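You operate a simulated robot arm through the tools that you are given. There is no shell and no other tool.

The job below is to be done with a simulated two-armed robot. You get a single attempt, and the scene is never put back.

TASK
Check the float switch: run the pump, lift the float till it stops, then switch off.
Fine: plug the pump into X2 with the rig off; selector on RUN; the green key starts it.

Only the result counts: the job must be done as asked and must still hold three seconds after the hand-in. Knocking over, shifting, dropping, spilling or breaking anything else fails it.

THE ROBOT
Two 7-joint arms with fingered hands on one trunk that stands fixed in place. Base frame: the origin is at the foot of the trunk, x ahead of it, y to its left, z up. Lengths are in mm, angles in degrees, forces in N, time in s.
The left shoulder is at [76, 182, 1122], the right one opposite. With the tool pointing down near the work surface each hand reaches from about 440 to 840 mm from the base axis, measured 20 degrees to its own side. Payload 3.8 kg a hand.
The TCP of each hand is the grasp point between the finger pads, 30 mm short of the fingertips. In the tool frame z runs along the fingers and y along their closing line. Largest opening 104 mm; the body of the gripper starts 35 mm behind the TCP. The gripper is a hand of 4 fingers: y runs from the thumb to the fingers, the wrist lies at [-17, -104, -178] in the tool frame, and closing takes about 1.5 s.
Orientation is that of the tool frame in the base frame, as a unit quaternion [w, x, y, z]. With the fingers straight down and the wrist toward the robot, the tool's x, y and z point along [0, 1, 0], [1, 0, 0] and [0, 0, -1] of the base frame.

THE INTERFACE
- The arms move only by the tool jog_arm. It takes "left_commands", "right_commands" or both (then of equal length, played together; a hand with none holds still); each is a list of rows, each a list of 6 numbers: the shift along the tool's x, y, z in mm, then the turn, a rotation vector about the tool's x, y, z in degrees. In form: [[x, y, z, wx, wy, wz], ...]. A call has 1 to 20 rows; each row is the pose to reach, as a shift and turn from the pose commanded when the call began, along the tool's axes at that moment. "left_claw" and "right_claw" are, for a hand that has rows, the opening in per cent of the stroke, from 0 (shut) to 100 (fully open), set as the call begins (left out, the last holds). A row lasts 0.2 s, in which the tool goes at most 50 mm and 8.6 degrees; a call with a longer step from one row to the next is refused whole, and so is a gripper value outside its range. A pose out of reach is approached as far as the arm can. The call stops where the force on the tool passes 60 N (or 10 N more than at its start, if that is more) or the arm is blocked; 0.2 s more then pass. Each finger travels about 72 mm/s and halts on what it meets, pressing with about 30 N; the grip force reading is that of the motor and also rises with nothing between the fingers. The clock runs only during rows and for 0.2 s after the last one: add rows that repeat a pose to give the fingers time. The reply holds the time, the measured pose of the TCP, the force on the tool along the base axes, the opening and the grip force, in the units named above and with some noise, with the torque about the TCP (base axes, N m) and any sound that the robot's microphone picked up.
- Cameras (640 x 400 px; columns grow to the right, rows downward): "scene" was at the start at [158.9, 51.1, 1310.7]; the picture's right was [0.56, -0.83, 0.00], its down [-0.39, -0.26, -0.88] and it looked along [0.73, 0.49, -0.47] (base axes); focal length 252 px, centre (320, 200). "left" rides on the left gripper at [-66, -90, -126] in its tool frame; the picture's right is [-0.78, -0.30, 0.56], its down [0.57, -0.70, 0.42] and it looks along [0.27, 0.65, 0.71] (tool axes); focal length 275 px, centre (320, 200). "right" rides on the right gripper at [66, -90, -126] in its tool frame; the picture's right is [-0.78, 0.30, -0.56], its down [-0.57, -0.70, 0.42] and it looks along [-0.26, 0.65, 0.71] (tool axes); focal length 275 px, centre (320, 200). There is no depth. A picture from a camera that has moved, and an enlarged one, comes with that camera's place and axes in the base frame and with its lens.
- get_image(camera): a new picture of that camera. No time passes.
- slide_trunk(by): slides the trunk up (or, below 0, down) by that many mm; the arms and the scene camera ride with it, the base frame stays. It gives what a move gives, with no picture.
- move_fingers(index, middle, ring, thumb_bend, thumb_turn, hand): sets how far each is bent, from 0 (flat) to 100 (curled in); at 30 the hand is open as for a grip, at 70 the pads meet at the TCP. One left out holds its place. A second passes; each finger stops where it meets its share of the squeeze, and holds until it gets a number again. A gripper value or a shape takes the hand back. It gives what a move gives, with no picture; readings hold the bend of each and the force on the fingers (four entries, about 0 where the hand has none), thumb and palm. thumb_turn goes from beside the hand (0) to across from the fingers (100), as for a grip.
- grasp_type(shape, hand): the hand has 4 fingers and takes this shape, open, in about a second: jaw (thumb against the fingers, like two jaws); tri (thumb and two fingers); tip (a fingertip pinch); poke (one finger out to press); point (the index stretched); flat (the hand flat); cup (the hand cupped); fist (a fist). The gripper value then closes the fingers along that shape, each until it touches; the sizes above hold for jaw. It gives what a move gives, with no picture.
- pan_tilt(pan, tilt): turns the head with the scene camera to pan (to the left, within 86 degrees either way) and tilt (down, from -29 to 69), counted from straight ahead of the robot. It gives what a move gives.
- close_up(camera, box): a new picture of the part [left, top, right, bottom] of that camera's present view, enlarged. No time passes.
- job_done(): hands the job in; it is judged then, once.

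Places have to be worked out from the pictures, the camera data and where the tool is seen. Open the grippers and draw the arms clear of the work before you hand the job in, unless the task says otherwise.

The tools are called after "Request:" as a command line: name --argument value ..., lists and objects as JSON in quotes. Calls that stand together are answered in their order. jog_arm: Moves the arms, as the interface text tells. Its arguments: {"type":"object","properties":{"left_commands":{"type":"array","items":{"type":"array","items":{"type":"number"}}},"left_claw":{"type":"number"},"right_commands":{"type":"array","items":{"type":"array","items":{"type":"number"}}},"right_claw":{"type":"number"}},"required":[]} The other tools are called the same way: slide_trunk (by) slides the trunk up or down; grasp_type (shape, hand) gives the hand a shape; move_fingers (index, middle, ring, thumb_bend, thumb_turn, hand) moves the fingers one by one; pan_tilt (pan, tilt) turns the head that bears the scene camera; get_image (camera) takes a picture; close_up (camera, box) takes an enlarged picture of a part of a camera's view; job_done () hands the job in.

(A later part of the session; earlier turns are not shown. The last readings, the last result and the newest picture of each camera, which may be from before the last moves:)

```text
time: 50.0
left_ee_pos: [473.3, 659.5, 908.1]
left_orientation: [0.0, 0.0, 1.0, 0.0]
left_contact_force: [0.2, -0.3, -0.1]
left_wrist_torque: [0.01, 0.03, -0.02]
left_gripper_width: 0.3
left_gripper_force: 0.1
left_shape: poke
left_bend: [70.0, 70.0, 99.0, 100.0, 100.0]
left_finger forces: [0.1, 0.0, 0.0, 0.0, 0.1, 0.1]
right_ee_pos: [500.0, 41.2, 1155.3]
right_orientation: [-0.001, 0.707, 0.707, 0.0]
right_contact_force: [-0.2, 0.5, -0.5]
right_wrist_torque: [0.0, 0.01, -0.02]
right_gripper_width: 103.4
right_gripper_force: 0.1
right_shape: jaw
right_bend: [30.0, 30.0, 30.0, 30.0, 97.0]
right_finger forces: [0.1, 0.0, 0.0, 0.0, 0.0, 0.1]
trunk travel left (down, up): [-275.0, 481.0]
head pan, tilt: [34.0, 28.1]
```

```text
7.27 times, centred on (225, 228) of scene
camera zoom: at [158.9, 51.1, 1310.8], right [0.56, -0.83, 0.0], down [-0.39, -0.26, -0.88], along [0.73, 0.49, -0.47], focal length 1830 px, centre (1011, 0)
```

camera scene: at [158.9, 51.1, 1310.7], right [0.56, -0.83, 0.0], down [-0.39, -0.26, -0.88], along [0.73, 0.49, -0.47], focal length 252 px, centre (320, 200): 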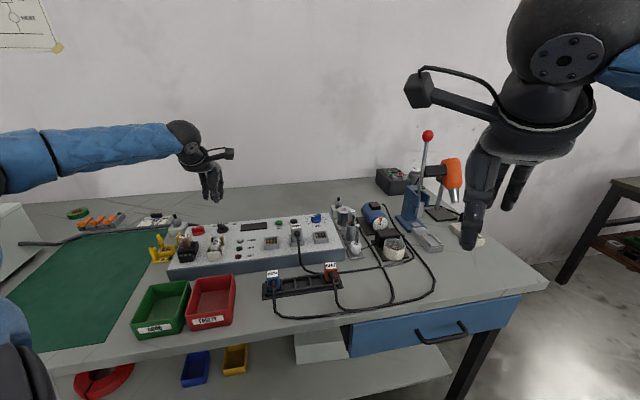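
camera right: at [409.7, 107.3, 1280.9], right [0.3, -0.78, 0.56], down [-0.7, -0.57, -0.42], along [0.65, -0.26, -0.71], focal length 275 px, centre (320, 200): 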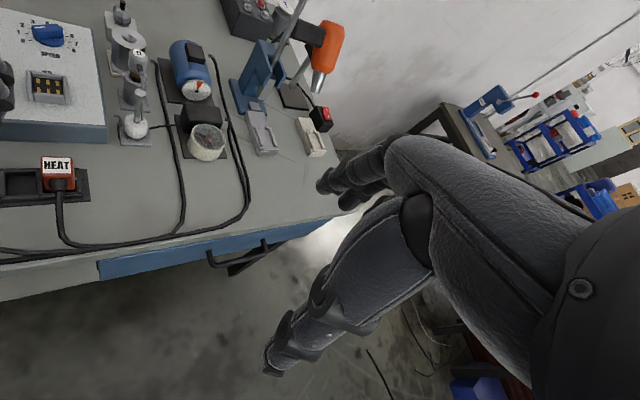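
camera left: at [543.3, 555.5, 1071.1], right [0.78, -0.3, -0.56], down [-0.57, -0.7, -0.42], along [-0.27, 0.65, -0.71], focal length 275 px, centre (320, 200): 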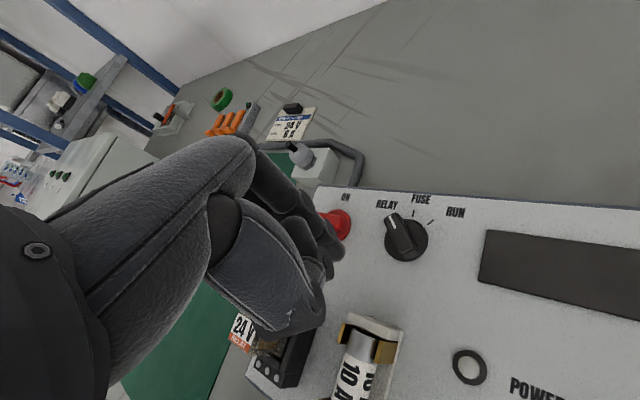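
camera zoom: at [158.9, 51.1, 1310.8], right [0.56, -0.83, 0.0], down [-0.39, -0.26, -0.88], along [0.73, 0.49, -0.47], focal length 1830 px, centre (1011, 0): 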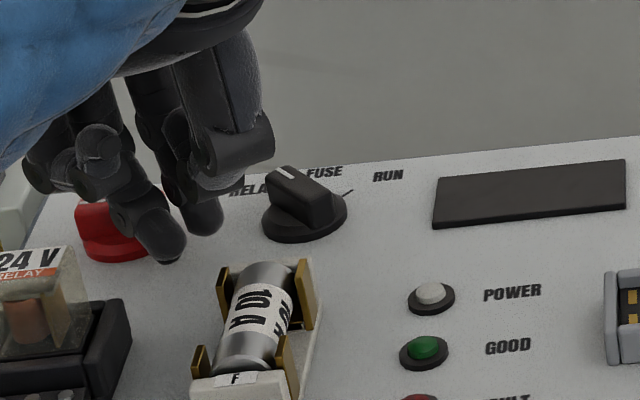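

From both views the index tip is at about (482,663) and the selector centre at about (520,655). I lower 6 mm and sweep the finger around the arc that carries the bar from RELAY through FUSE, then check.

Request:
jog_arm --left_commands '[[0, 0, 4, 0, 0, 0], [-6, 1.5, 6, 0, 0, 0], [-12, 3, 6, 0, 0, 0], [-17, 4, 6, 0, 0, 0], [-22, 5, 6, 0, 0, 0], [-25.5, 7, 6, 0, 0, 0], [-29, 9, 6, 0, 0, 0], [-33, 10.5, 6, 0, 0, 0], [-37, 11.5, 6, 0, 0, 0], [-37, 11.5, 6, 0, 0, 0]]'

Request:
close_up --camera "left" --box '[290, 170, 470, 300]'

Request:
close_up --camera "scene" --box '[185, 200, 265, 255]'

```text
time: 52.2
left_ee_pos: [512.5, 670.2, 902.2]
left_orientation: [0.0, -0.001, 1.0, 0.0]
left_contact_force: [-0.6, 0.4, -0.6]
left_wrist_torque: [-0.03, 0.03, 0.0]
left_gripper_width: 0.0
left_gripper_force: 0.0
left_shape: poke
left_bend: [70.0, 70.0, 99.0, 100.0, 100.0]
left_finger forces: [1.7, 0.0, 0.0, 0.0, 0.1, 0.0]
right_ee_pos: [500.3, 41.1, 1155.2]
right_orientation: [0.0, 0.707, 0.707, 0.0]
right_contact_force: [0.0, 0.3, 0.1]
right_wrist_torque: [0.0, 0.04, 0.01]
right_gripper_width: 103.7
right_gripper_force: 0.0
right_shape: jaw
right_bend: [30.0, 30.0, 30.0, 30.0, 97.0]
right_finger forces: [0.1, 0.0, 0.0, 0.0, 0.1, 0.0]
trunk travel left (down, up): [-275.0, 481.0]
head pan, tilt: [34.0, 28.1]
```

```text
3.08 times, centred on (380, 235) of left
camera zoom: at [578.3, 581.3, 1026.8], right [0.78, -0.3, -0.56], down [-0.57, -0.7, -0.42], along [-0.26, 0.65, -0.71], focal length 847 px, centre (135, 92)
```

zoom: 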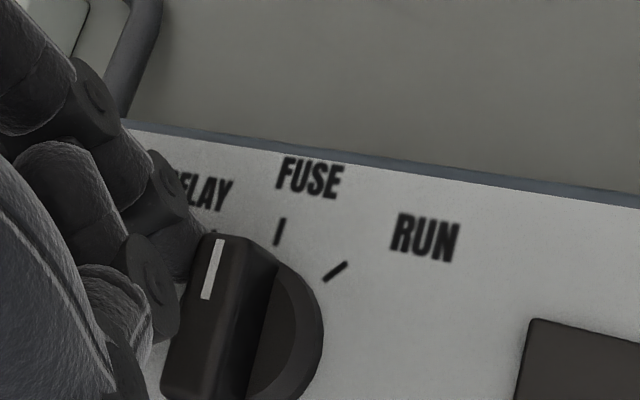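

```text
7.27 times, centred on (225, 228) of scene
camera zoom: at [158.7, 51.2, 1310.8], right [0.56, -0.83, 0.0], down [-0.39, -0.26, -0.88], along [0.73, 0.49, -0.47], focal length 1830 px, centre (1011, 0)
```

zoom: 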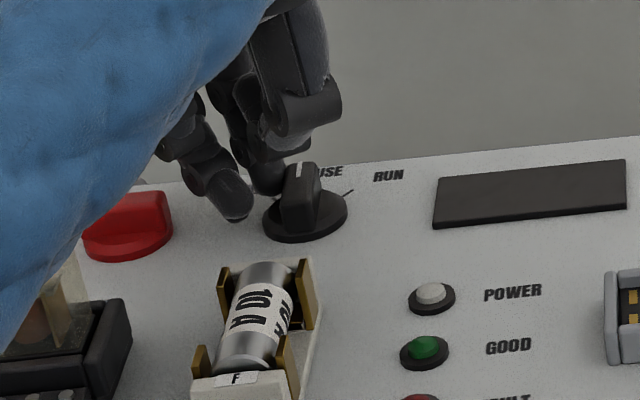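

The selector's bar is turning with under 2 N on the finger and now points about at FUSE. I continue the arc on to RUN.

Request:
jog_arm --left_commands '[[-4, 0, 0, 0, 0, 0], [-8, -0.5, 0, 0, 0, 0], [-11, -2, 0, 0, 0, 0], [-14, -4, 0, 0, 0, 0], [-16, -6, 0, 0, 0, 0], [-16, -6, 0, 0, 0, 0]]'

Request:
close_up --camera "left" --box '[270, 200, 450, 330]'

Request:
close_up --camera "scene" --box '[185, 200, 265, 255]'

```text
time: 53.6
left_ee_pos: [528.2, 667.2, 901.5]
left_orientation: [0.0, -0.001, 1.0, 0.0]
left_contact_force: [-4.1, 5.7, 2.6]
left_wrist_torque: [0.17, 0.1, -0.02]
left_gripper_width: 0.0
left_gripper_force: 0.0
left_shape: poke
left_bend: [70.0, 70.0, 99.0, 100.0, 100.0]
left_finger forces: [4.0, 2.4, 0.1, 0.0, 0.0, 0.0]
right_ee_pos: [499.5, 42.4, 1155.2]
right_orientation: [0.0, 0.707, 0.707, -0.001]
right_contact_force: [-0.5, 1.0, 0.3]
right_wrist_torque: [-0.02, 0.0, -0.01]
right_gripper_width: 103.5
right_gripper_force: 0.0
right_shape: jaw
right_bend: [30.0, 30.0, 30.0, 30.0, 97.0]
right_finger forces: [0.0, 0.0, 0.0, 0.1, 0.1, 0.0]
trunk travel left (down, up): [-275.0, 481.0]
head pan, tilt: [34.0, 28.1]
```

```text
3.08 times, centred on (360, 265) of left
camera zoom: at [594.8, 576.4, 1027.3], right [0.78, -0.29, -0.56], down [-0.57, -0.7, -0.43], along [-0.27, 0.65, -0.71], focal length 847 px, centre (197, 0)
```

zoom: 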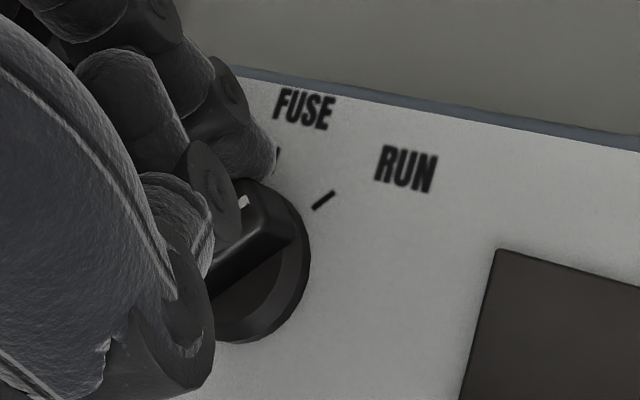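

```text
7.27 times, centred on (225, 228) of scene
camera zoom: at [158.4, 51.6, 1310.8], right [0.56, -0.83, 0.0], down [-0.39, -0.26, -0.88], along [0.73, 0.49, -0.47], focal length 1830 px, centre (1011, 0)
```

zoom: 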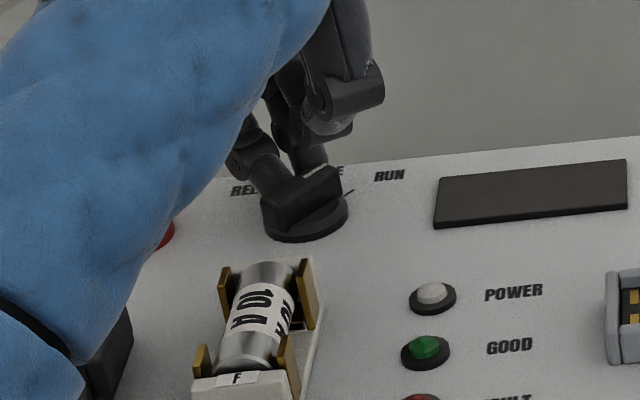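

The bar now points at RUN and I feel the end stop (6–7 N). I back the finger off, lift clear, and check where the selector rests.

Request:
jog_arm --left_commands '[[2, 4, 0, 0, 0, 0], [2, 8, -6, 0, 0, 0], [2, 10, -30, 0, 0, 0], [2, 10, -60, 0, 0, 0], [20, 10, -90, 0, 0, 0], [40, 10, -110, 0, 0, 0], [40, 10, -110, 0, 0, 0]]'

Request:
get_image --camera "left"

Request:
close_up --camera "scene" --box '[185, 200, 265, 255]'

```text
time: 55.2
left_ee_pos: [487.6, 674.6, 1012.3]
left_orientation: [0.0, 0.0, 1.0, 0.0]
left_contact_force: [0.7, 0.1, 0.0]
left_wrist_torque: [-0.04, -0.04, -0.01]
left_gripper_width: 0.2
left_gripper_force: 0.0
left_shape: poke
left_bend: [70.0, 70.0, 99.0, 100.0, 100.0]
left_finger forces: [0.1, 0.0, 0.0, 0.0, 0.0, 0.0]
right_ee_pos: [498.9, 41.7, 1155.2]
right_orientation: [0.001, 0.707, 0.707, 0.0]
right_contact_force: [0.2, -0.1, 0.8]
right_wrist_torque: [0.0, -0.01, 0.0]
right_gripper_width: 103.4
right_gripper_force: 0.1
right_shape: jaw
right_bend: [30.0, 30.0, 30.0, 30.0, 97.0]
right_finger forces: [0.0, 0.0, 0.0, 0.0, 0.0, 0.1]
trunk travel left (down, up): [-275.0, 481.0]
head pan, tilt: [34.0, 28.1]
```

```text
taken
camera left: at [554.7, 585.2, 1137.9], right [0.78, -0.3, -0.56], down [-0.57, -0.7, -0.42], along [-0.27, 0.65, -0.71], focal length 275 px, centre (320, 200)
```

left: 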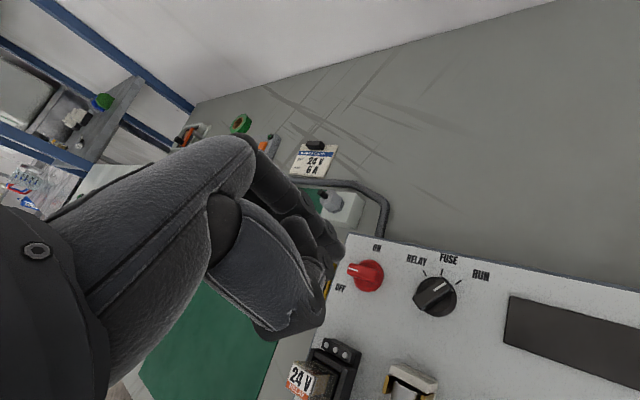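

```text
7.27 times, centred on (225, 228) of scene
camera zoom: at [158.2, 51.9, 1310.8], right [0.56, -0.83, 0.0], down [-0.39, -0.26, -0.88], along [0.73, 0.49, -0.47], focal length 1830 px, centre (1011, 0)
```

zoom: 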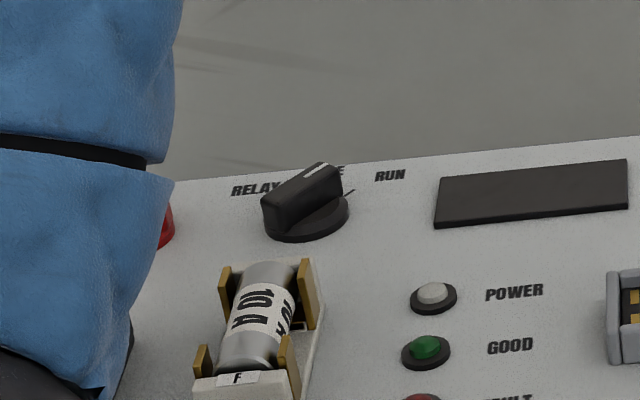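

Request:
close_up --camera "left" --box '[330, 230, 510, 330]'

```text
3.56 times, centred on (420, 280) of left
camera zoom: at [554.7, 585.2, 1137.9], right [0.78, -0.3, -0.56], down [-0.57, -0.7, -0.42], along [-0.27, 0.65, -0.71], focal length 979 px, centre (-36, -84)
```

zoom: 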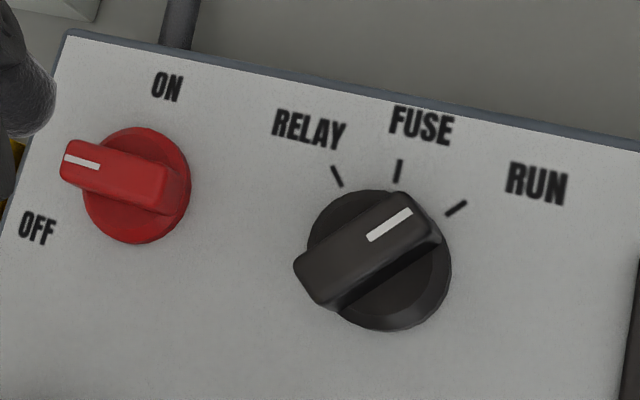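

The selector rests exactly on the RUN tick. Next is the red switch. I bring the finger to the near side of its bar's left end, hovering first.

Request:
jog_arm --left_commands '[[20, 8, 10, 0, 0, 0], [40, 16, 30, 0, 0, 0], [48, 20, 55, 0, 0, 0], [48, 20, 80, 0, 0, 0], [48, 20, 98, 0, 0, 0], [48, 20, 98, 0, 0, 0]]'

Request:
close_up --camera "left" --box '[280, 160, 440, 280]'

Request:
close_up --camera "scene" --box '[150, 190, 240, 255]'

```text
time: 56.6
left_ee_pos: [439.7, 695.0, 913.4]
left_orientation: [0.0, -0.001, 1.0, 0.0]
left_contact_force: [-0.2, 0.2, -0.8]
left_wrist_torque: [-0.01, 0.01, -0.01]
left_gripper_width: 0.1
left_gripper_force: 0.0
left_shape: poke
left_bend: [70.0, 70.0, 99.0, 100.0, 100.0]
left_finger forces: [0.0, 0.0, 0.0, 0.1, 0.0, 0.1]
right_ee_pos: [500.9, 41.0, 1154.4]
right_orientation: [-0.001, 0.707, 0.707, 0.0]
right_contact_force: [0.2, 0.7, 0.1]
right_wrist_torque: [-0.03, -0.01, -0.01]
right_gripper_width: 103.6
right_gripper_force: 0.1
right_shape: jaw
right_bend: [30.0, 30.0, 30.0, 30.0, 97.0]
right_finger forces: [0.0, 0.0, 0.0, 0.0, 0.1, 0.1]
trunk travel left (down, up): [-275.0, 481.0]
head pan, tilt: [34.0, 28.1]
```

```text
3.33 times, centred on (360, 220) of left
camera zoom: at [506.1, 604.3, 1038.9], right [0.78, -0.3, -0.56], down [-0.57, -0.7, -0.42], along [-0.27, 0.65, -0.71], focal length 918 px, centre (187, 133)
```

zoom: 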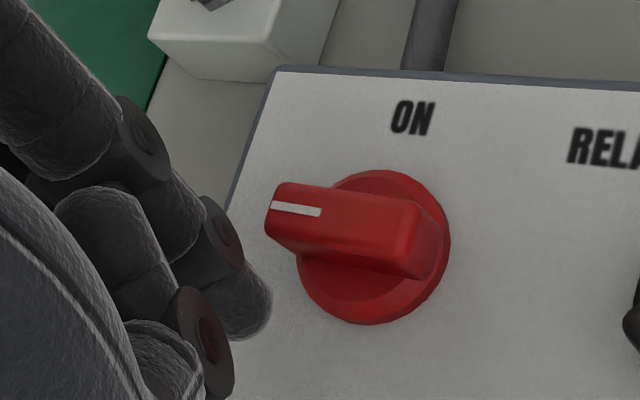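

```text
6.15 times, centred on (195, 222) of scene
camera zoom: at [158.9, 51.0, 1310.8], right [0.56, -0.83, 0.0], down [-0.39, -0.26, -0.88], along [0.73, 0.49, -0.47], focal length 1548 px, centre (1089, 62)
```

zoom: 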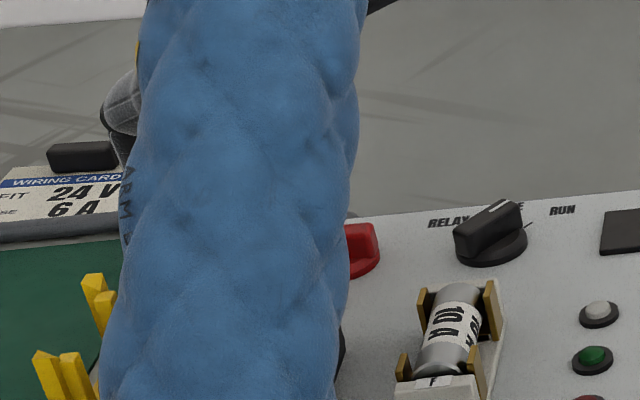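

The finger is just in front of the left end of the red bar. I lower 12 mm and sweep it backward around the arc, halfway first.

Request:
jog_arm --left_commands '[[0, 0, 6, 0, 0, 0], [0, 0, 12, 0, 0, 0], [-3, 4, 12, 0, 0, 0], [-6, 8, 12, 0, 0, 0], [-6.5, 12, 12, 0, 0, 0], [-7, 16, 12, 0, 0, 0], [-8.5, 19, 12, 0, 0, 0], [-10.5, 22, 12, 0, 0, 0], [-10.5, 22, 12, 0, 0, 0]]'

Request:
close_up --camera "left" --box '[280, 160, 440, 280]'

```text
time: 58.6
left_ee_pos: [450.7, 716.1, 902.4]
left_orientation: [-0.001, 0.0, 1.0, 0.001]
left_contact_force: [-1.8, -0.8, 0.1]
left_wrist_torque: [-0.01, 0.02, 0.04]
left_gripper_width: 0.0
left_gripper_force: 0.0
left_shape: poke
left_bend: [70.0, 70.0, 99.0, 100.0, 100.0]
left_finger forces: [2.0, 0.0, 0.0, 0.0, 0.1, 0.0]
right_ee_pos: [499.3, 42.1, 1155.1]
right_orientation: [-0.001, 0.707, 0.707, 0.0]
right_contact_force: [-0.3, 0.0, 0.2]
right_wrist_torque: [-0.03, -0.02, 0.02]
right_gripper_width: 103.6
right_gripper_force: 0.0
right_shape: jaw
right_bend: [30.0, 30.0, 30.0, 30.0, 97.0]
right_finger forces: [0.0, 0.0, 0.0, 0.0, 0.1, 0.0]
trunk travel left (down, up): [-275.0, 481.0]
head pan, tilt: [34.0, 28.1]
```

```text
3.33 times, centred on (360, 220) of left
camera zoom: at [517.5, 626.9, 1026.7], right [0.78, -0.3, -0.56], down [-0.57, -0.7, -0.43], along [-0.26, 0.65, -0.71], focal length 918 px, centre (187, 133)
```

zoom: 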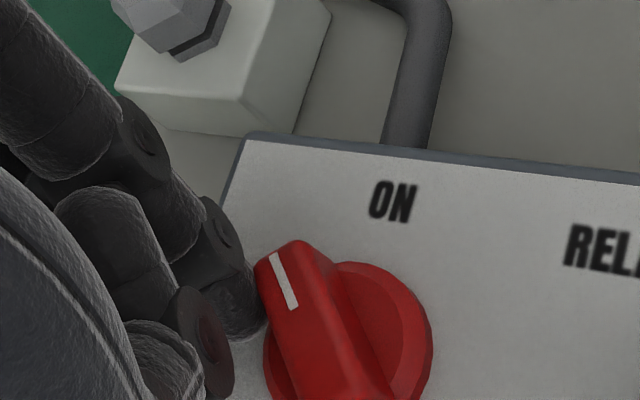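

The red bar has turned past halfway with about 2 N. I continue the arc to ON.

Request:
jog_arm --left_commands '[[-3, 3, 0, 0, 0, 0], [-6, 5, 0, 0, 0, 0], [-10, 6.5, 0, 0, 0, 0], [-13, 7.4, 0, 0, 0, 0], [-16, 7.6, 0, 0, 0, 0], [-18, 7.4, 0, 0, 0, 0], [-18, 7.4, 0, 0, 0, 0]]'

Request:
close_up --camera "left" --box '[280, 200, 440, 320]'

Request:
close_up --camera "scene" --box '[180, 200, 350, 290]'

```text
time: 60.2
left_ee_pos: [468.9, 726.5, 903.4]
left_orientation: [0.0, 0.0, 1.0, 0.001]
left_contact_force: [-1.3, 3.8, 0.9]
left_wrist_torque: [0.07, 0.09, 0.02]
left_gripper_width: 0.0
left_gripper_force: 0.1
left_shape: poke
left_bend: [70.0, 70.0, 99.0, 100.0, 100.0]
left_finger forces: [4.0, 0.0, 0.1, 0.1, 0.0, 0.0]
right_ee_pos: [500.2, 41.6, 1155.0]
right_orientation: [0.0, 0.707, 0.707, 0.001]
right_contact_force: [-0.7, 0.1, 1.0]
right_wrist_torque: [0.03, -0.03, -0.01]
right_gripper_width: 103.6
right_gripper_force: 0.2
right_shape: jaw
right_bend: [30.0, 30.0, 30.0, 30.0, 97.0]
right_finger forces: [0.0, 0.0, 0.1, 0.0, 0.0, 0.0]
trunk travel left (down, up): [-275.0, 481.0]
head pan, tilt: [34.0, 28.1]
```

```text
3.33 times, centred on (360, 260) of left
camera zoom: at [535.0, 635.8, 1026.9], right [0.78, -0.3, -0.56], down [-0.57, -0.7, -0.43], along [-0.27, 0.65, -0.71], focal length 918 px, centre (187, 0)
```

zoom: 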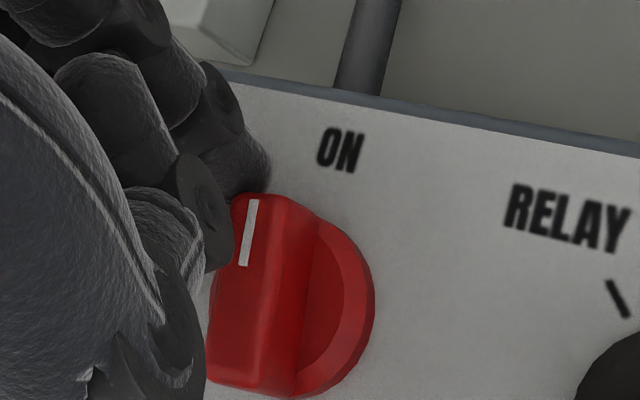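

```text
3.76 times, centred on (265, 245) of scene
camera zoom: at [158.7, 51.5, 1310.8], right [0.56, -0.83, 0.0], down [-0.39, -0.26, -0.88], along [0.73, 0.49, -0.47], focal length 947 px, centre (527, 31)
```

zoom: 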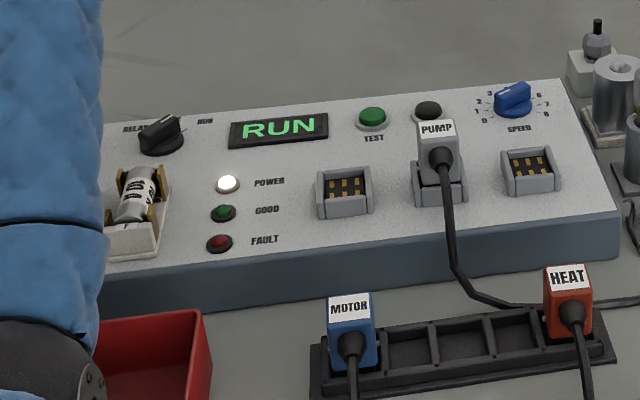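

POWER is lit and the display reads RUN, so the rig is on. I back the finger off the red knob, lift, and carry it over toward the green TEST key, turning the hand 45° on the way and staying high.

Request:
jog_arm --left_commands '[[3, 4, 0, 0, 0, 0], [4, 8, -10, 0, 0, 0], [4, 8, -50, 0, 0, 0], [-6, 0, -90, 0, 0, 5], [-30, -30, -105, 0, 0, 12], [-55, -60, -105, 0, 0, 19], [-80, -90, -105, 0, 0, 26], [-105, -120, -105, 0, 0, 33], [-130, -150, -105, 0, 0, 40], [-150, -175, -100, 0, 0, 45], [-162, -190, -90, 0, 0, 45], [-162, -190, -90, 0, 0, 45]]'

Request:
get_image --camera "left"

Request:
get_image --camera "scene"

```text
time: 62.8
left_ee_pos: [630.7, 535.3, 989.5]
left_orientation: [0.0, 0.383, 0.924, 0.0]
left_contact_force: [-0.1, 0.4, -0.4]
left_wrist_torque: [-0.01, -0.04, 0.03]
left_gripper_width: 0.0
left_gripper_force: 0.0
left_shape: poke
left_bend: [70.0, 70.0, 99.0, 100.0, 100.0]
left_finger forces: [0.0, 0.1, 0.0, 0.1, 0.0, 0.0]
right_ee_pos: [500.0, 41.4, 1154.9]
right_orientation: [0.0, 0.707, 0.707, 0.0]
right_contact_force: [0.7, -0.1, -0.5]
right_wrist_torque: [0.0, 0.01, -0.04]
right_gripper_width: 103.9
right_gripper_force: 0.0
right_shape: jaw
right_bend: [30.0, 30.0, 30.0, 30.0, 97.0]
right_finger forces: [0.0, 0.0, 0.0, 0.1, 0.1, 0.1]
trunk travel left (down, up): [-275.0, 481.0]
head pan, tilt: [34.0, 28.1]
```

```text
taken
camera left: at [614.2, 424.9, 1114.6], right [0.34, -0.76, -0.56], down [-0.9, -0.09, -0.42], along [0.27, 0.65, -0.71], focal length 275 px, centre (320, 200)
```

left: 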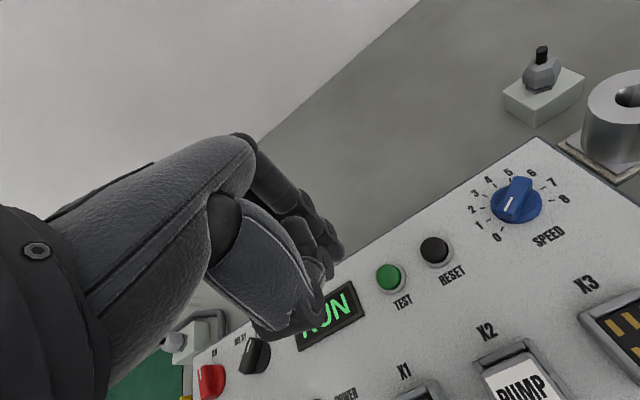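

```text
taken
camera scene: at [158.8, 51.2, 1310.8], right [0.56, -0.83, 0.0], down [-0.39, -0.26, -0.88], along [0.73, 0.49, -0.47], focal length 252 px, centre (320, 200)
```

scene: 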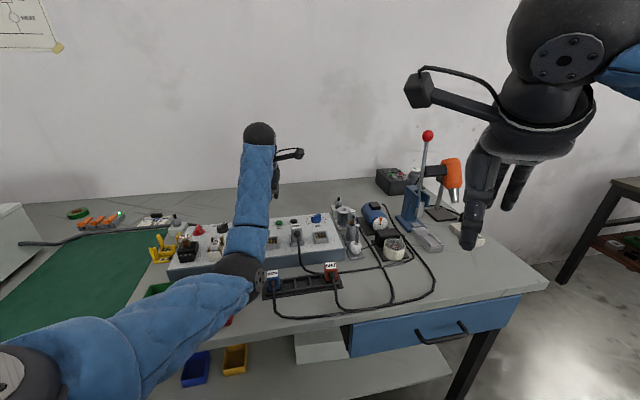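

The left hand hovers over TEST. Before starting the pump I want the right hand on the float so it can hold it up while the left switches off. I move the right hand, part-closed, toward a spot in front of the float, yawing it 40°.

Request:
jog_arm --right_commands '[[24, 17, 18, 0, 0, 7], [47, 34, 36, 0, 0, 14], [70, 50, 54, 0, 0, 21], [94, 67, 72, 0, 0, 28], [117, 84, 90, 0, 0, 35], [140, 100, 105, 0, 0, 40], [140, 100, 105, 0, 0, 40]]'

Request:
move_fingers --hand "right" --index 50 --middle 50 --ring 100 --thumb_bend 50 --thumb_turn 100

Request:
jog_arm --right_commands '[[0, 0, 0, 0, 8, 0], [0, 0, 0, 0, 16, 0], [0, 0, 0, 0, 24, 0], [0, 0, 0, 0, 32, 0], [0, 0, 0, 0, 40, 0], [0, 0, 0, 0, 48, 0], [0, 0, 0, 0, 55, 0], [0, 0, 0, 0, 60, 0], [0, 0, 0, 0, 60, 0]]'

Request:
get_image --camera "right"

Request:
get_image --camera "scene"

```text
time: 64.4
left_ee_pos: [630.6, 536.5, 989.7]
left_orientation: [0.001, 0.383, 0.924, 0.0]
left_contact_force: [-1.0, 0.1, -0.1]
left_wrist_torque: [0.02, 0.02, 0.02]
left_gripper_width: 0.3
left_gripper_force: 0.0
left_shape: poke
left_bend: [70.0, 70.0, 99.0, 100.0, 100.0]
left_finger forces: [0.0, 0.1, 0.0, 0.0, 0.0, 0.0]
right_ee_pos: [530.4, 133.6, 1031.5]
right_orientation: [0.0, 0.907, 0.422, 0.0]
right_contact_force: [0.3, -0.3, 0.1]
right_wrist_torque: [0.0, 0.0, 0.01]
right_gripper_width: 104.2
right_gripper_force: 0.2
right_shape: jaw
right_bend: [30.0, 30.0, 30.0, 30.0, 97.0]
right_finger forces: [0.0, 0.0, 0.0, 0.1, 0.0, 0.0]
right hand out of reach, approached as far as the arm can: row 5, 6, 7
trunk travel left (down, up): [-275.0, 481.0]
head pan, tilt: [34.0, 28.1]
```

```text
time: 65.4
left_ee_pos: [631.0, 535.3, 990.6]
left_orientation: [0.001, 0.383, 0.924, 0.0]
left_contact_force: [-0.8, 0.3, 0.2]
left_wrist_torque: [-0.01, 0.01, 0.0]
left_gripper_width: 0.0
left_gripper_force: 0.0
left_shape: poke
left_bend: [70.0, 70.0, 99.0, 100.0, 100.0]
left_finger forces: [0.0, 0.0, 0.1, 0.0, 0.1, 0.0]
right_ee_pos: [531.4, 134.3, 1032.0]
right_orientation: [0.0, 0.907, 0.422, 0.0]
right_contact_force: [1.0, 0.6, -0.7]
right_wrist_torque: [-0.02, -0.01, -0.02]
right_gripper_width: 54.1
right_gripper_force: 0.1
right_shape: fingers
right_bend: [50.0, 50.0, 100.0, 50.0, 100.0]
right_finger forces: [0.1, 0.0, 0.1, 0.0, 0.1, 0.0]
trunk travel left (down, up): [-275.0, 481.0]
head pan, tilt: [34.0, 28.1]
```

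```text
time: 67.4
left_ee_pos: [631.0, 536.0, 990.0]
left_orientation: [0.001, 0.384, 0.924, -0.001]
left_contact_force: [0.3, 0.6, -0.7]
left_wrist_torque: [-0.02, 0.0, -0.01]
left_gripper_width: 0.0
left_gripper_force: 0.0
left_shape: poke
left_bend: [70.0, 70.0, 99.0, 100.0, 100.0]
left_finger forces: [0.0, 0.1, 0.0, 0.0, 0.0, 0.1]
right_ee_pos: [530.8, 130.8, 1031.6]
right_orientation: [-0.212, 0.784, 0.366, 0.454]
right_contact_force: [0.0, 0.1, -0.1]
right_wrist_torque: [0.02, 0.01, 0.01]
right_gripper_width: 54.2
right_gripper_force: 0.1
right_shape: fingers
right_bend: [50.0, 50.0, 100.0, 50.0, 100.0]
right_finger forces: [0.0, 0.0, 0.1, 0.0, 0.0, 0.0]
trunk travel left (down, up): [-275.0, 481.0]
head pan, tilt: [34.0, 28.1]
```

```text
taken
camera right: at [412.1, 130.8, 1151.5], right [-0.33, -0.86, -0.39], down [-0.49, 0.51, -0.71], along [0.81, -0.04, -0.59], focal length 275 px, centre (320, 200)
```

right: 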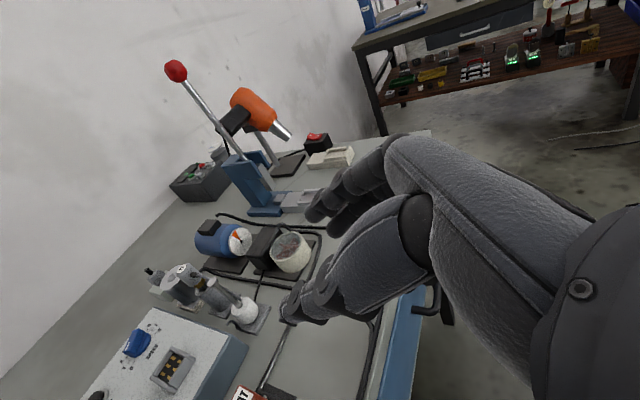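

```text
taken
camera scene: at [158.9, 51.1, 1310.8], right [0.56, -0.83, 0.0], down [-0.39, -0.26, -0.88], along [0.73, 0.49, -0.47], focal length 252 px, centre (320, 200)
```

scene: 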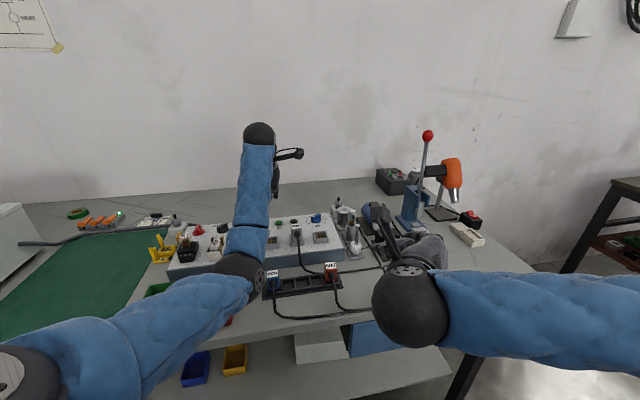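

The arm stopped short at (531,131) in the straight-down pose, but the 60° forward tilt was accepted. I try advancing toward the spot in front of the float with this tilted pose.

Request:
jog_arm --right_commands '[[-5, 4, 28, 0, 0, 0], [-10, 8, 56, 0, 0, 0], [-16, 13, 84, 0, 0, 0], [-21, 17, 112, 0, 0, 0], [-27, 22, 140, 0, 0, 0], [-33, 26, 165, 0, 0, 0], [-33, 26, 165, 0, 0, 0]]'

Request:
get_image --camera "right"

Request:
get_image --camera "scene"

```text
time: 69.0
left_ee_pos: [630.6, 536.0, 989.7]
left_orientation: [0.0, 0.383, 0.924, 0.0]
left_contact_force: [-0.6, -0.7, 0.6]
left_wrist_torque: [-0.02, 0.0, 0.04]
left_gripper_width: 0.1
left_gripper_force: 0.1
left_shape: poke
left_bend: [70.0, 70.0, 99.0, 100.0, 100.0]
left_finger forces: [0.1, 0.1, 0.0, 0.1, 0.1, 0.0]
right_ee_pos: [631.6, 210.5, 919.8]
right_orientation: [-0.212, 0.784, 0.367, 0.453]
right_contact_force: [0.1, -0.1, 0.4]
right_wrist_torque: [0.01, 0.01, -0.03]
right_gripper_width: 54.0
right_gripper_force: 0.1
right_shape: fingers
right_bend: [50.0, 50.0, 100.0, 50.0, 100.0]
right_finger forces: [0.0, 0.0, 0.0, 0.0, 0.0, 0.0]
trunk travel left (down, up): [-275.0, 481.0]
head pan, tilt: [34.0, 28.1]
```

```text
taken
camera right: at [514.1, 211.1, 1040.6], right [-0.33, -0.86, -0.39], down [-0.49, 0.51, -0.71], along [0.81, -0.04, -0.59], focal length 275 px, centre (320, 200)
```

right: 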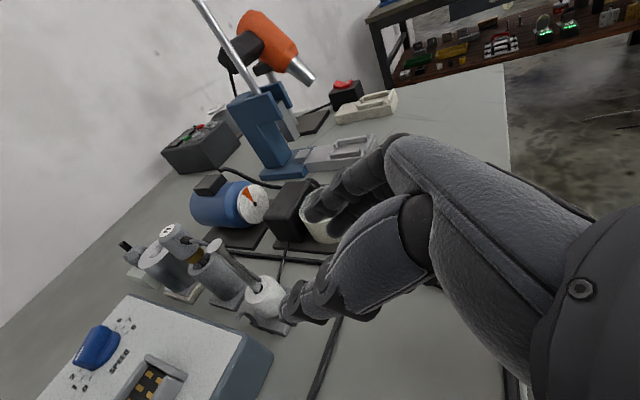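

```text
taken
camera scene: at [158.9, 50.9, 1310.8], right [0.56, -0.83, 0.0], down [-0.39, -0.26, -0.88], along [0.73, 0.49, -0.47], focal length 252 px, centre (320, 200)
```

scene: 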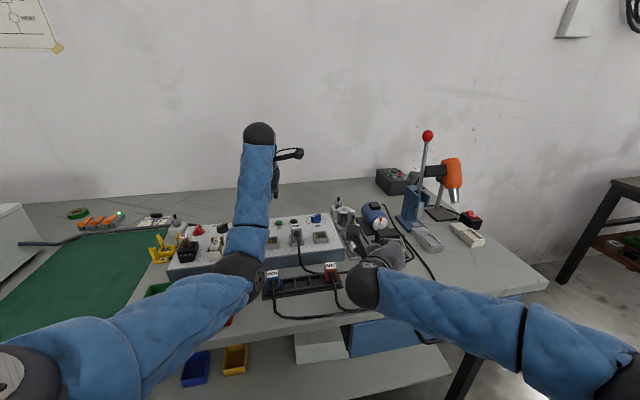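

The tilted pose reaches (632,210,920). I zoom in from the right camera and the scene camera to judge clearances around the float, the T1 probe and the HEAT plug.

Request:
close_up --camera "right" --box '[140, 200, 340, 350]'

Request:
close_up --camera "scene" --box '[310, 200, 430, 320]'

Request:
get_image --camera "left"

```text
2.67 times, centred on (240, 275) of right
camera zoom: at [514.1, 211.1, 1040.6], right [-0.33, -0.86, -0.39], down [-0.49, 0.51, -0.71], along [0.81, -0.04, -0.59], focal length 734 px, centre (533, 0)
```

zoom: 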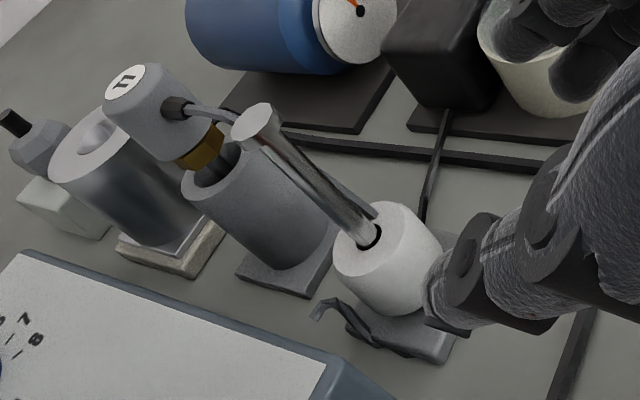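

```text
3.33 times, centred on (370, 260) of scene
camera zoom: at [158.9, 50.9, 1310.8], right [0.56, -0.83, 0.0], down [-0.39, -0.26, -0.88], along [0.73, 0.49, -0.47], focal length 839 px, centre (153, 0)
```

zoom: 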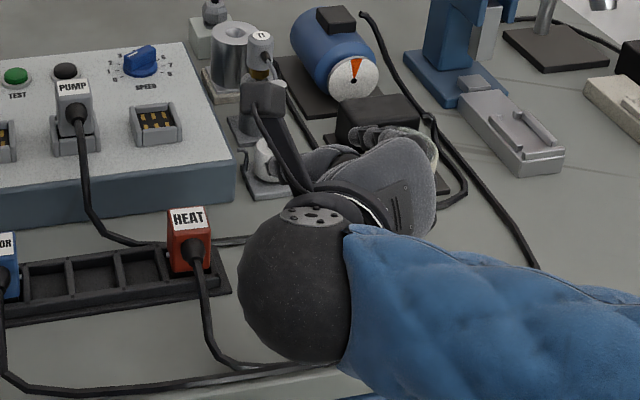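

```text
taken
camera left: at [614.1, 425.0, 1114.7], right [0.34, -0.76, -0.56], down [-0.9, -0.09, -0.42], along [0.27, 0.65, -0.71], focal length 275 px, centre (320, 200)
```

left: 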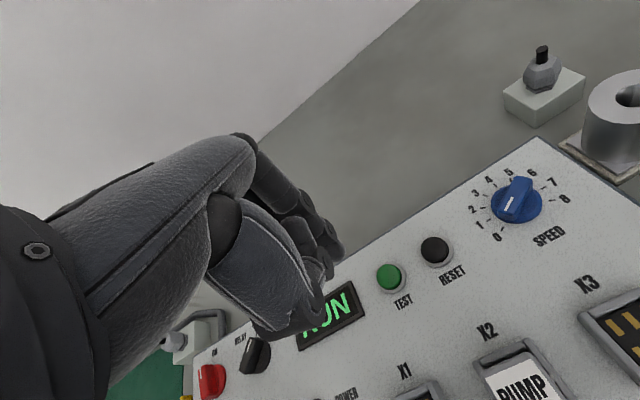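

The wrist ball must stay clear of the HEAT plug, so I steepen the hand to about 50° and swing it a little to the right. I bring it to a pre-grasp point about 45 mm short of the float.

Request:
jog_arm --right_commands '[[2, 2, 8, 1.7, -2.5, -1], [4, 5, 17, 3.4, -5, -2], [6, 7, 26, 5.2, -7.5, -3], [8, 10, 36, 6.9, -10, -4], [8, 10, 36, 6.9, -10, -4]]'

Request:
get_image --camera "right"

Request:
close_up --camera "scene" --box '[310, 200, 430, 320]'

```text
time: 70.2
left_ee_pos: [629.4, 536.0, 988.9]
left_orientation: [0.0, 0.383, 0.924, 0.0]
left_contact_force: [0.1, -0.6, 0.8]
left_wrist_torque: [0.0, 0.02, -0.03]
left_gripper_width: 0.0
left_gripper_force: 0.0
left_shape: poke
left_bend: [70.0, 70.0, 99.0, 100.0, 100.0]
left_finger forces: [0.0, 0.0, 0.1, 0.0, 0.1, 0.0]
right_ee_pos: [660.5, 230.5, 909.6]
right_orientation: [-0.21, 0.794, 0.438, 0.366]
right_contact_force: [0.3, 1.1, -0.6]
right_wrist_torque: [-0.03, 0.02, -0.04]
right_gripper_width: 54.4
right_gripper_force: 0.0
right_shape: fingers
right_bend: [50.0, 50.0, 100.0, 50.0, 100.0]
right_finger forces: [0.1, 0.0, 0.0, 0.0, 0.0, 0.0]
trunk travel left (down, up): [-275.0, 481.0]
head pan, tilt: [34.0, 28.1]
```

```text
taken
camera right: at [557.7, 233.2, 1042.1], right [-0.24, -0.94, -0.24], down [-0.62, 0.34, -0.7], along [0.74, -0.02, -0.67], focal length 275 px, centre (320, 200)
```

right: 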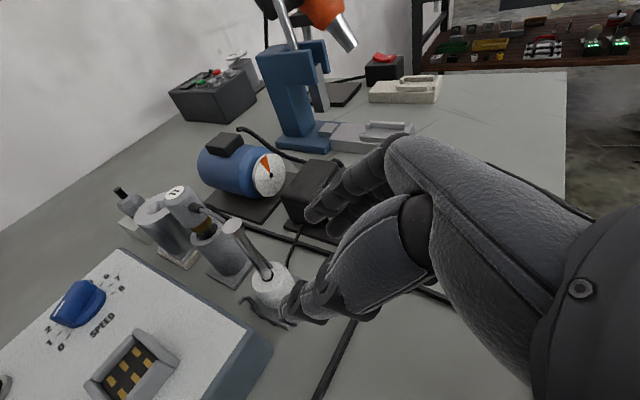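

```text
3.33 times, centred on (370, 260) of scene
camera zoom: at [158.9, 51.1, 1310.8], right [0.56, -0.83, 0.0], down [-0.39, -0.26, -0.88], along [0.73, 0.49, -0.47], focal length 839 px, centre (153, 0)
```

zoom: 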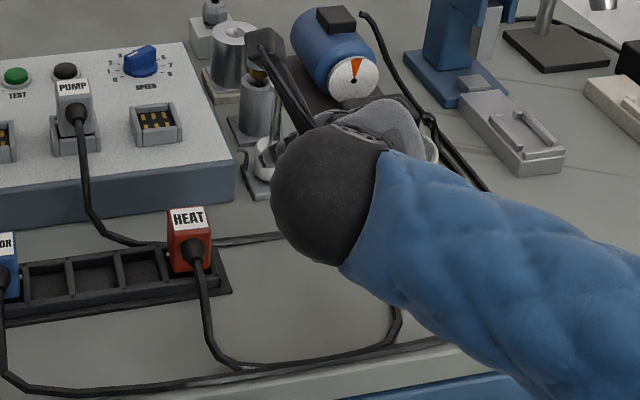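

The pose is right: in tool axes the float should lie nearly straight ahead, about 92 mm away. I zoom with the right camera to verify the float's position against this.

Request:
close_up --camera "right" --box '[200, 200, 320, 340]'

```text
2.86 times, centred on (260, 270) of right
camera zoom: at [557.7, 233.2, 1042.1], right [-0.24, -0.94, -0.24], down [-0.62, 0.34, -0.7], along [0.74, -0.02, -0.67], focal length 786 px, centre (491, 0)
```

zoom: 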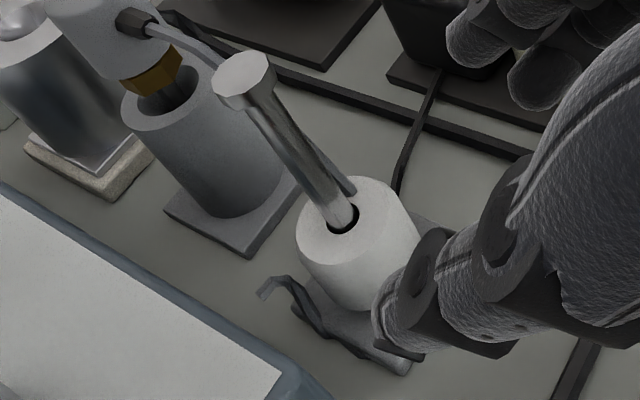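

The float axis checks out at about (697,290), with its top at z≈857 and the rod top at z≈922. The gap on the panel side is only about 24 mm, so I close the thumb a little, shift 2 mm right, and advance 40 mm.

Request:
move_fingers --hand "right" --thumb_bend 54 --index 50 --middle 50

Request:
jog_arm --right_commands '[[0, 1, 10, 0, 0, 0], [0, 2, 20, 0, 0, 0], [0, 2, 30, 0, 0, 0], [0, 2, 40, 0, 0, 0], [0, 2, 40, 0, 0, 0]]'

Request:
close_up --camera "right" --box '[180, 200, 360, 340]'

Request:
close_up --camera "scene" --box '[310, 200, 430, 320]'

```text
time: 71.2
left_ee_pos: [630.1, 535.4, 989.7]
left_orientation: [0.0, 0.382, 0.924, 0.001]
left_contact_force: [0.3, 0.4, -0.7]
left_wrist_torque: [0.03, -0.02, -0.02]
left_gripper_width: 0.1
left_gripper_force: 0.0
left_shape: poke
left_bend: [70.0, 70.0, 99.0, 100.0, 100.0]
left_finger forces: [0.0, 0.0, 0.0, 0.0, 0.0, 0.1]
right_ee_pos: [661.2, 231.5, 909.1]
right_orientation: [-0.21, 0.794, 0.437, 0.367]
right_contact_force: [0.5, -0.2, -0.3]
right_wrist_torque: [0.02, -0.02, -0.05]
right_gripper_width: 49.0
right_gripper_force: 0.1
right_shape: fingers
right_bend: [50.0, 50.0, 100.0, 54.0, 100.0]
right_finger forces: [0.0, 0.1, 0.1, 0.0, 0.0, 0.0]
trunk travel left (down, up): [-275.0, 481.0]
head pan, tilt: [34.0, 28.1]
```

```text
time: 72.4
left_ee_pos: [629.7, 535.0, 988.3]
left_orientation: [0.001, 0.382, 0.924, 0.0]
left_contact_force: [0.2, 0.1, 1.0]
left_wrist_torque: [0.03, 0.0, 0.01]
left_gripper_width: 0.0
left_gripper_force: 0.1
left_shape: poke
left_bend: [70.0, 70.0, 99.0, 100.0, 100.0]
left_finger forces: [0.0, 0.1, 0.0, 0.0, 0.0, 0.1]
right_ee_pos: [661.8, 232.7, 900.8]
right_orientation: [-0.209, 0.794, 0.437, 0.367]
right_contact_force: [-0.1, 0.5, 0.3]
right_wrist_torque: [0.03, 0.03, 0.03]
right_gripper_width: 49.0
right_gripper_force: 0.1
right_shape: fingers
right_bend: [50.0, 50.0, 100.0, 54.0, 100.0]
right_finger forces: [0.0, 0.0, 0.1, 0.0, 0.1, 0.0]
right hand out of reach, approached as far as the arm can: row 1, 2, 3, 4, 5
trunk travel left (down, up): [-275.0, 481.0]
head pan, tilt: [34.0, 28.1]
```

```text
2.86 times, centred on (270, 270) of right
camera zoom: at [557.9, 234.5, 1033.8], right [-0.24, -0.94, -0.24], down [-0.62, 0.34, -0.7], along [0.74, -0.02, -0.67], focal length 786 px, centre (463, 0)
```

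zoom: 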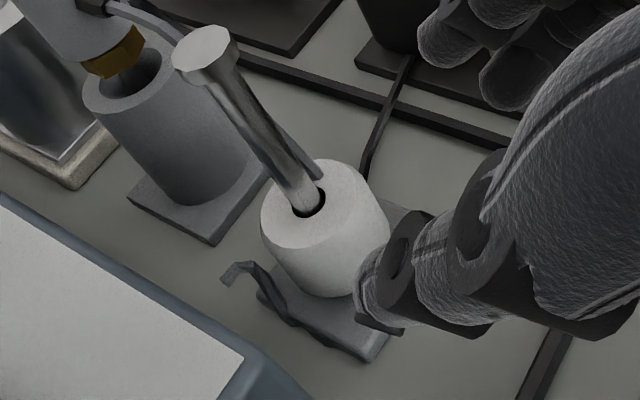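

```text
3.33 times, centred on (370, 260) of scene
camera zoom: at [159.0, 51.1, 1310.7], right [0.56, -0.83, 0.0], down [-0.39, -0.26, -0.88], along [0.73, 0.49, -0.47], focal length 839 px, centre (153, 0)
```

zoom: 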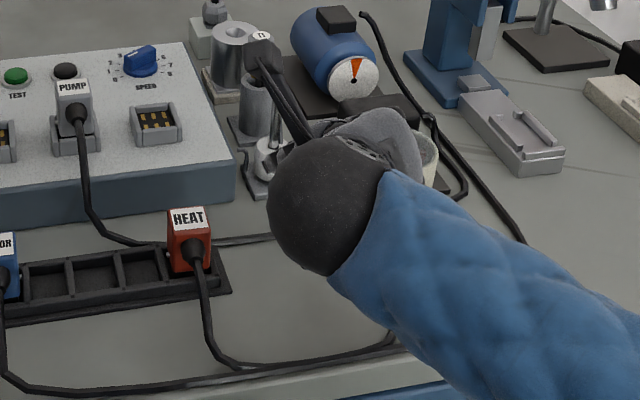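

The right arm is at a joint limit here and cannot reach the float well. The left hand can do this step on its own, so I draw the right arm back out the way it came, clear of the work.

Request:
jog_arm --right_commands '[[0, 0, -30, 0, 0, 0], [0, 0, -70, 0, 0, 0], [-2, 0, -112, 0, 0, 0], [-6, 0, -156, 0, 0, 0], [-10, 0, -200, 0, 0, 0], [-14, 0, -244, 0, 0, 0], [-18, 0, -288, 0, 0, 0], [-23, 0, -330, 0, 0, 0], [-23, 0, -330, 0, 0, 0]]'

Request:
get_image --camera "scene"

Request:
close_up --camera "scene" --box '[330, 195, 430, 275]'

Request:
close_up --camera "left" --box '[280, 190, 460, 330]'

```text
time: 74.4
left_ee_pos: [629.9, 535.9, 988.5]
left_orientation: [0.0, 0.382, 0.924, 0.001]
left_contact_force: [-0.2, 0.3, 0.3]
left_wrist_torque: [-0.01, 0.0, 0.01]
left_gripper_width: 0.0
left_gripper_force: 0.1
left_shape: poke
left_bend: [70.0, 70.0, 99.0, 100.0, 100.0]
left_finger forces: [0.0, 0.0, 0.0, 0.0, 0.0, 0.0]
right_ee_pos: [520.1, 6.1, 1094.5]
right_orientation: [-0.209, 0.794, 0.437, 0.368]
right_contact_force: [-0.1, 0.7, 0.0]
right_wrist_torque: [0.0, 0.02, 0.0]
right_gripper_width: 48.8
right_gripper_force: 0.1
right_shape: fingers
right_bend: [50.0, 50.0, 100.0, 54.0, 100.0]
right_finger forces: [0.0, 0.0, 0.1, 0.0, 0.1, 0.0]
trunk travel left (down, up): [-275.0, 481.0]
head pan, tilt: [34.0, 28.1]
```

```text
taken
camera scene: at [159.3, 51.4, 1310.6], right [0.56, -0.83, 0.0], down [-0.39, -0.26, -0.88], along [0.73, 0.49, -0.47], focal length 252 px, centre (320, 200)
```

scene: 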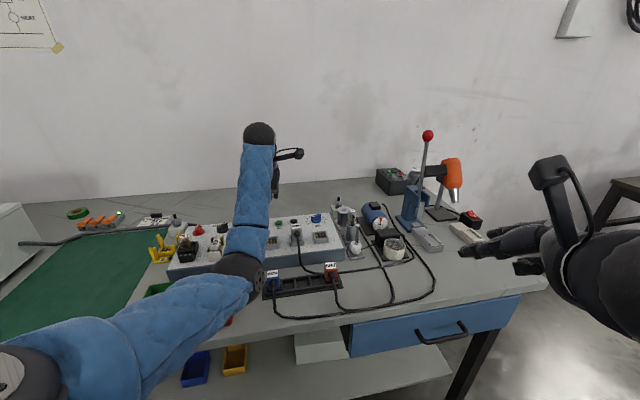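

```text
5.00 times, centred on (380, 235) of scene
camera zoom: at [159.3, 51.4, 1310.6], right [0.56, -0.83, 0.0], down [-0.39, -0.26, -0.88], along [0.73, 0.49, -0.47], focal length 1258 px, centre (20, 25)
```

zoom: 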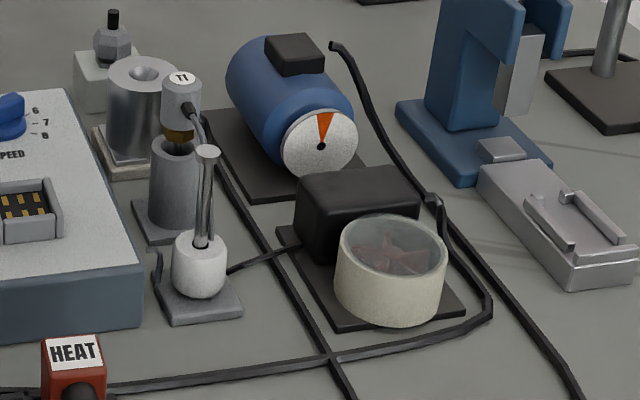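

```text
2.86 times, centred on (370, 260) of left
camera zoom: at [614.4, 425.4, 1114.2], right [0.34, -0.76, -0.56], down [-0.9, -0.09, -0.42], along [0.27, 0.65, -0.71], focal length 786 px, centre (177, 29)
```

zoom: 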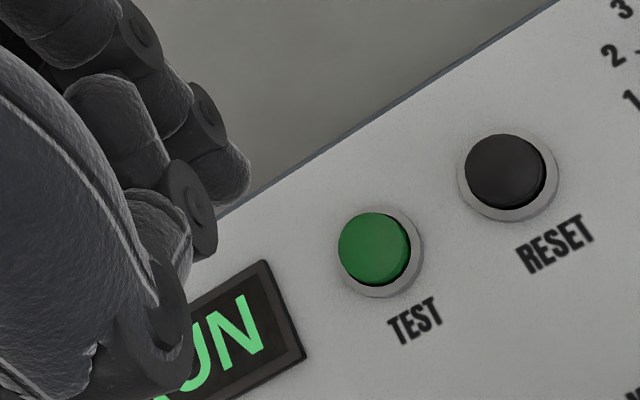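

The right arm is clear and the impeller is still. I centre the index tip over the green key, near (640,533,873), and lower to just above it.

Request:
jog_arm --left_commands '[[-2.6, 4.4, 20, 0, 0, 0], [-2.6, 4.4, 45, 0, 0, 0], [-2.6, 4.4, 65, 0, 0, 0], [-2.6, 4.4, 77, 0, 0, 0], [-2.6, 4.4, 77, 0, 0, 0]]'

Request:
close_up --camera "left" --box '[280, 170, 460, 310]'

Request:
close_up --camera "scene" --box '[230, 190, 350, 270]'

```text
time: 75.6
left_ee_pos: [636.7, 535.7, 914.0]
left_orientation: [0.0, 0.383, 0.924, 0.0]
left_contact_force: [0.2, -0.6, 0.7]
left_wrist_torque: [0.02, -0.04, -0.01]
left_gripper_width: 0.0
left_gripper_force: 0.0
left_shape: poke
left_bend: [70.0, 70.0, 99.0, 100.0, 100.0]
left_finger forces: [0.1, 0.1, 0.0, 0.0, 0.1, 0.0]
right_ee_pos: [520.1, 5.3, 1095.3]
right_orientation: [-0.21, 0.794, 0.437, 0.367]
right_contact_force: [-0.2, 0.1, -0.1]
right_wrist_torque: [-0.02, 0.0, -0.01]
right_gripper_width: 49.1
right_gripper_force: 0.0
right_shape: fingers
right_bend: [50.0, 50.0, 100.0, 54.0, 100.0]
right_finger forces: [0.1, 0.0, 0.0, 0.0, 0.0, 0.1]
trunk travel left (down, up): [-275.0, 481.0]
head pan, tilt: [34.0, 28.1]
```

```text
2.86 times, centred on (370, 240) of left
camera zoom: at [620.1, 425.3, 1039.1], right [0.34, -0.76, -0.56], down [-0.9, -0.09, -0.42], along [0.27, 0.65, -0.71], focal length 786 px, centre (177, 86)
```

zoom: 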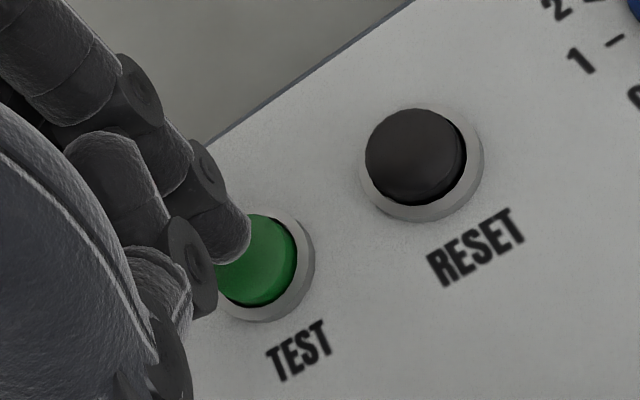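

```text
5.00 times, centred on (290, 230) of scene
camera zoom: at [158.9, 51.0, 1310.8], right [0.56, -0.83, 0.0], down [-0.39, -0.26, -0.88], along [0.73, 0.49, -0.47], focal length 1258 px, centre (470, 50)
```

zoom: 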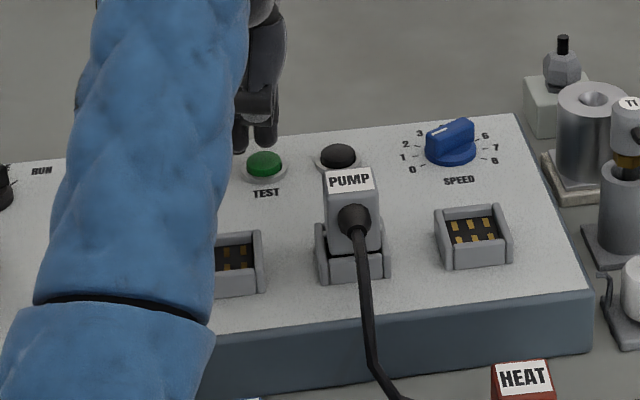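

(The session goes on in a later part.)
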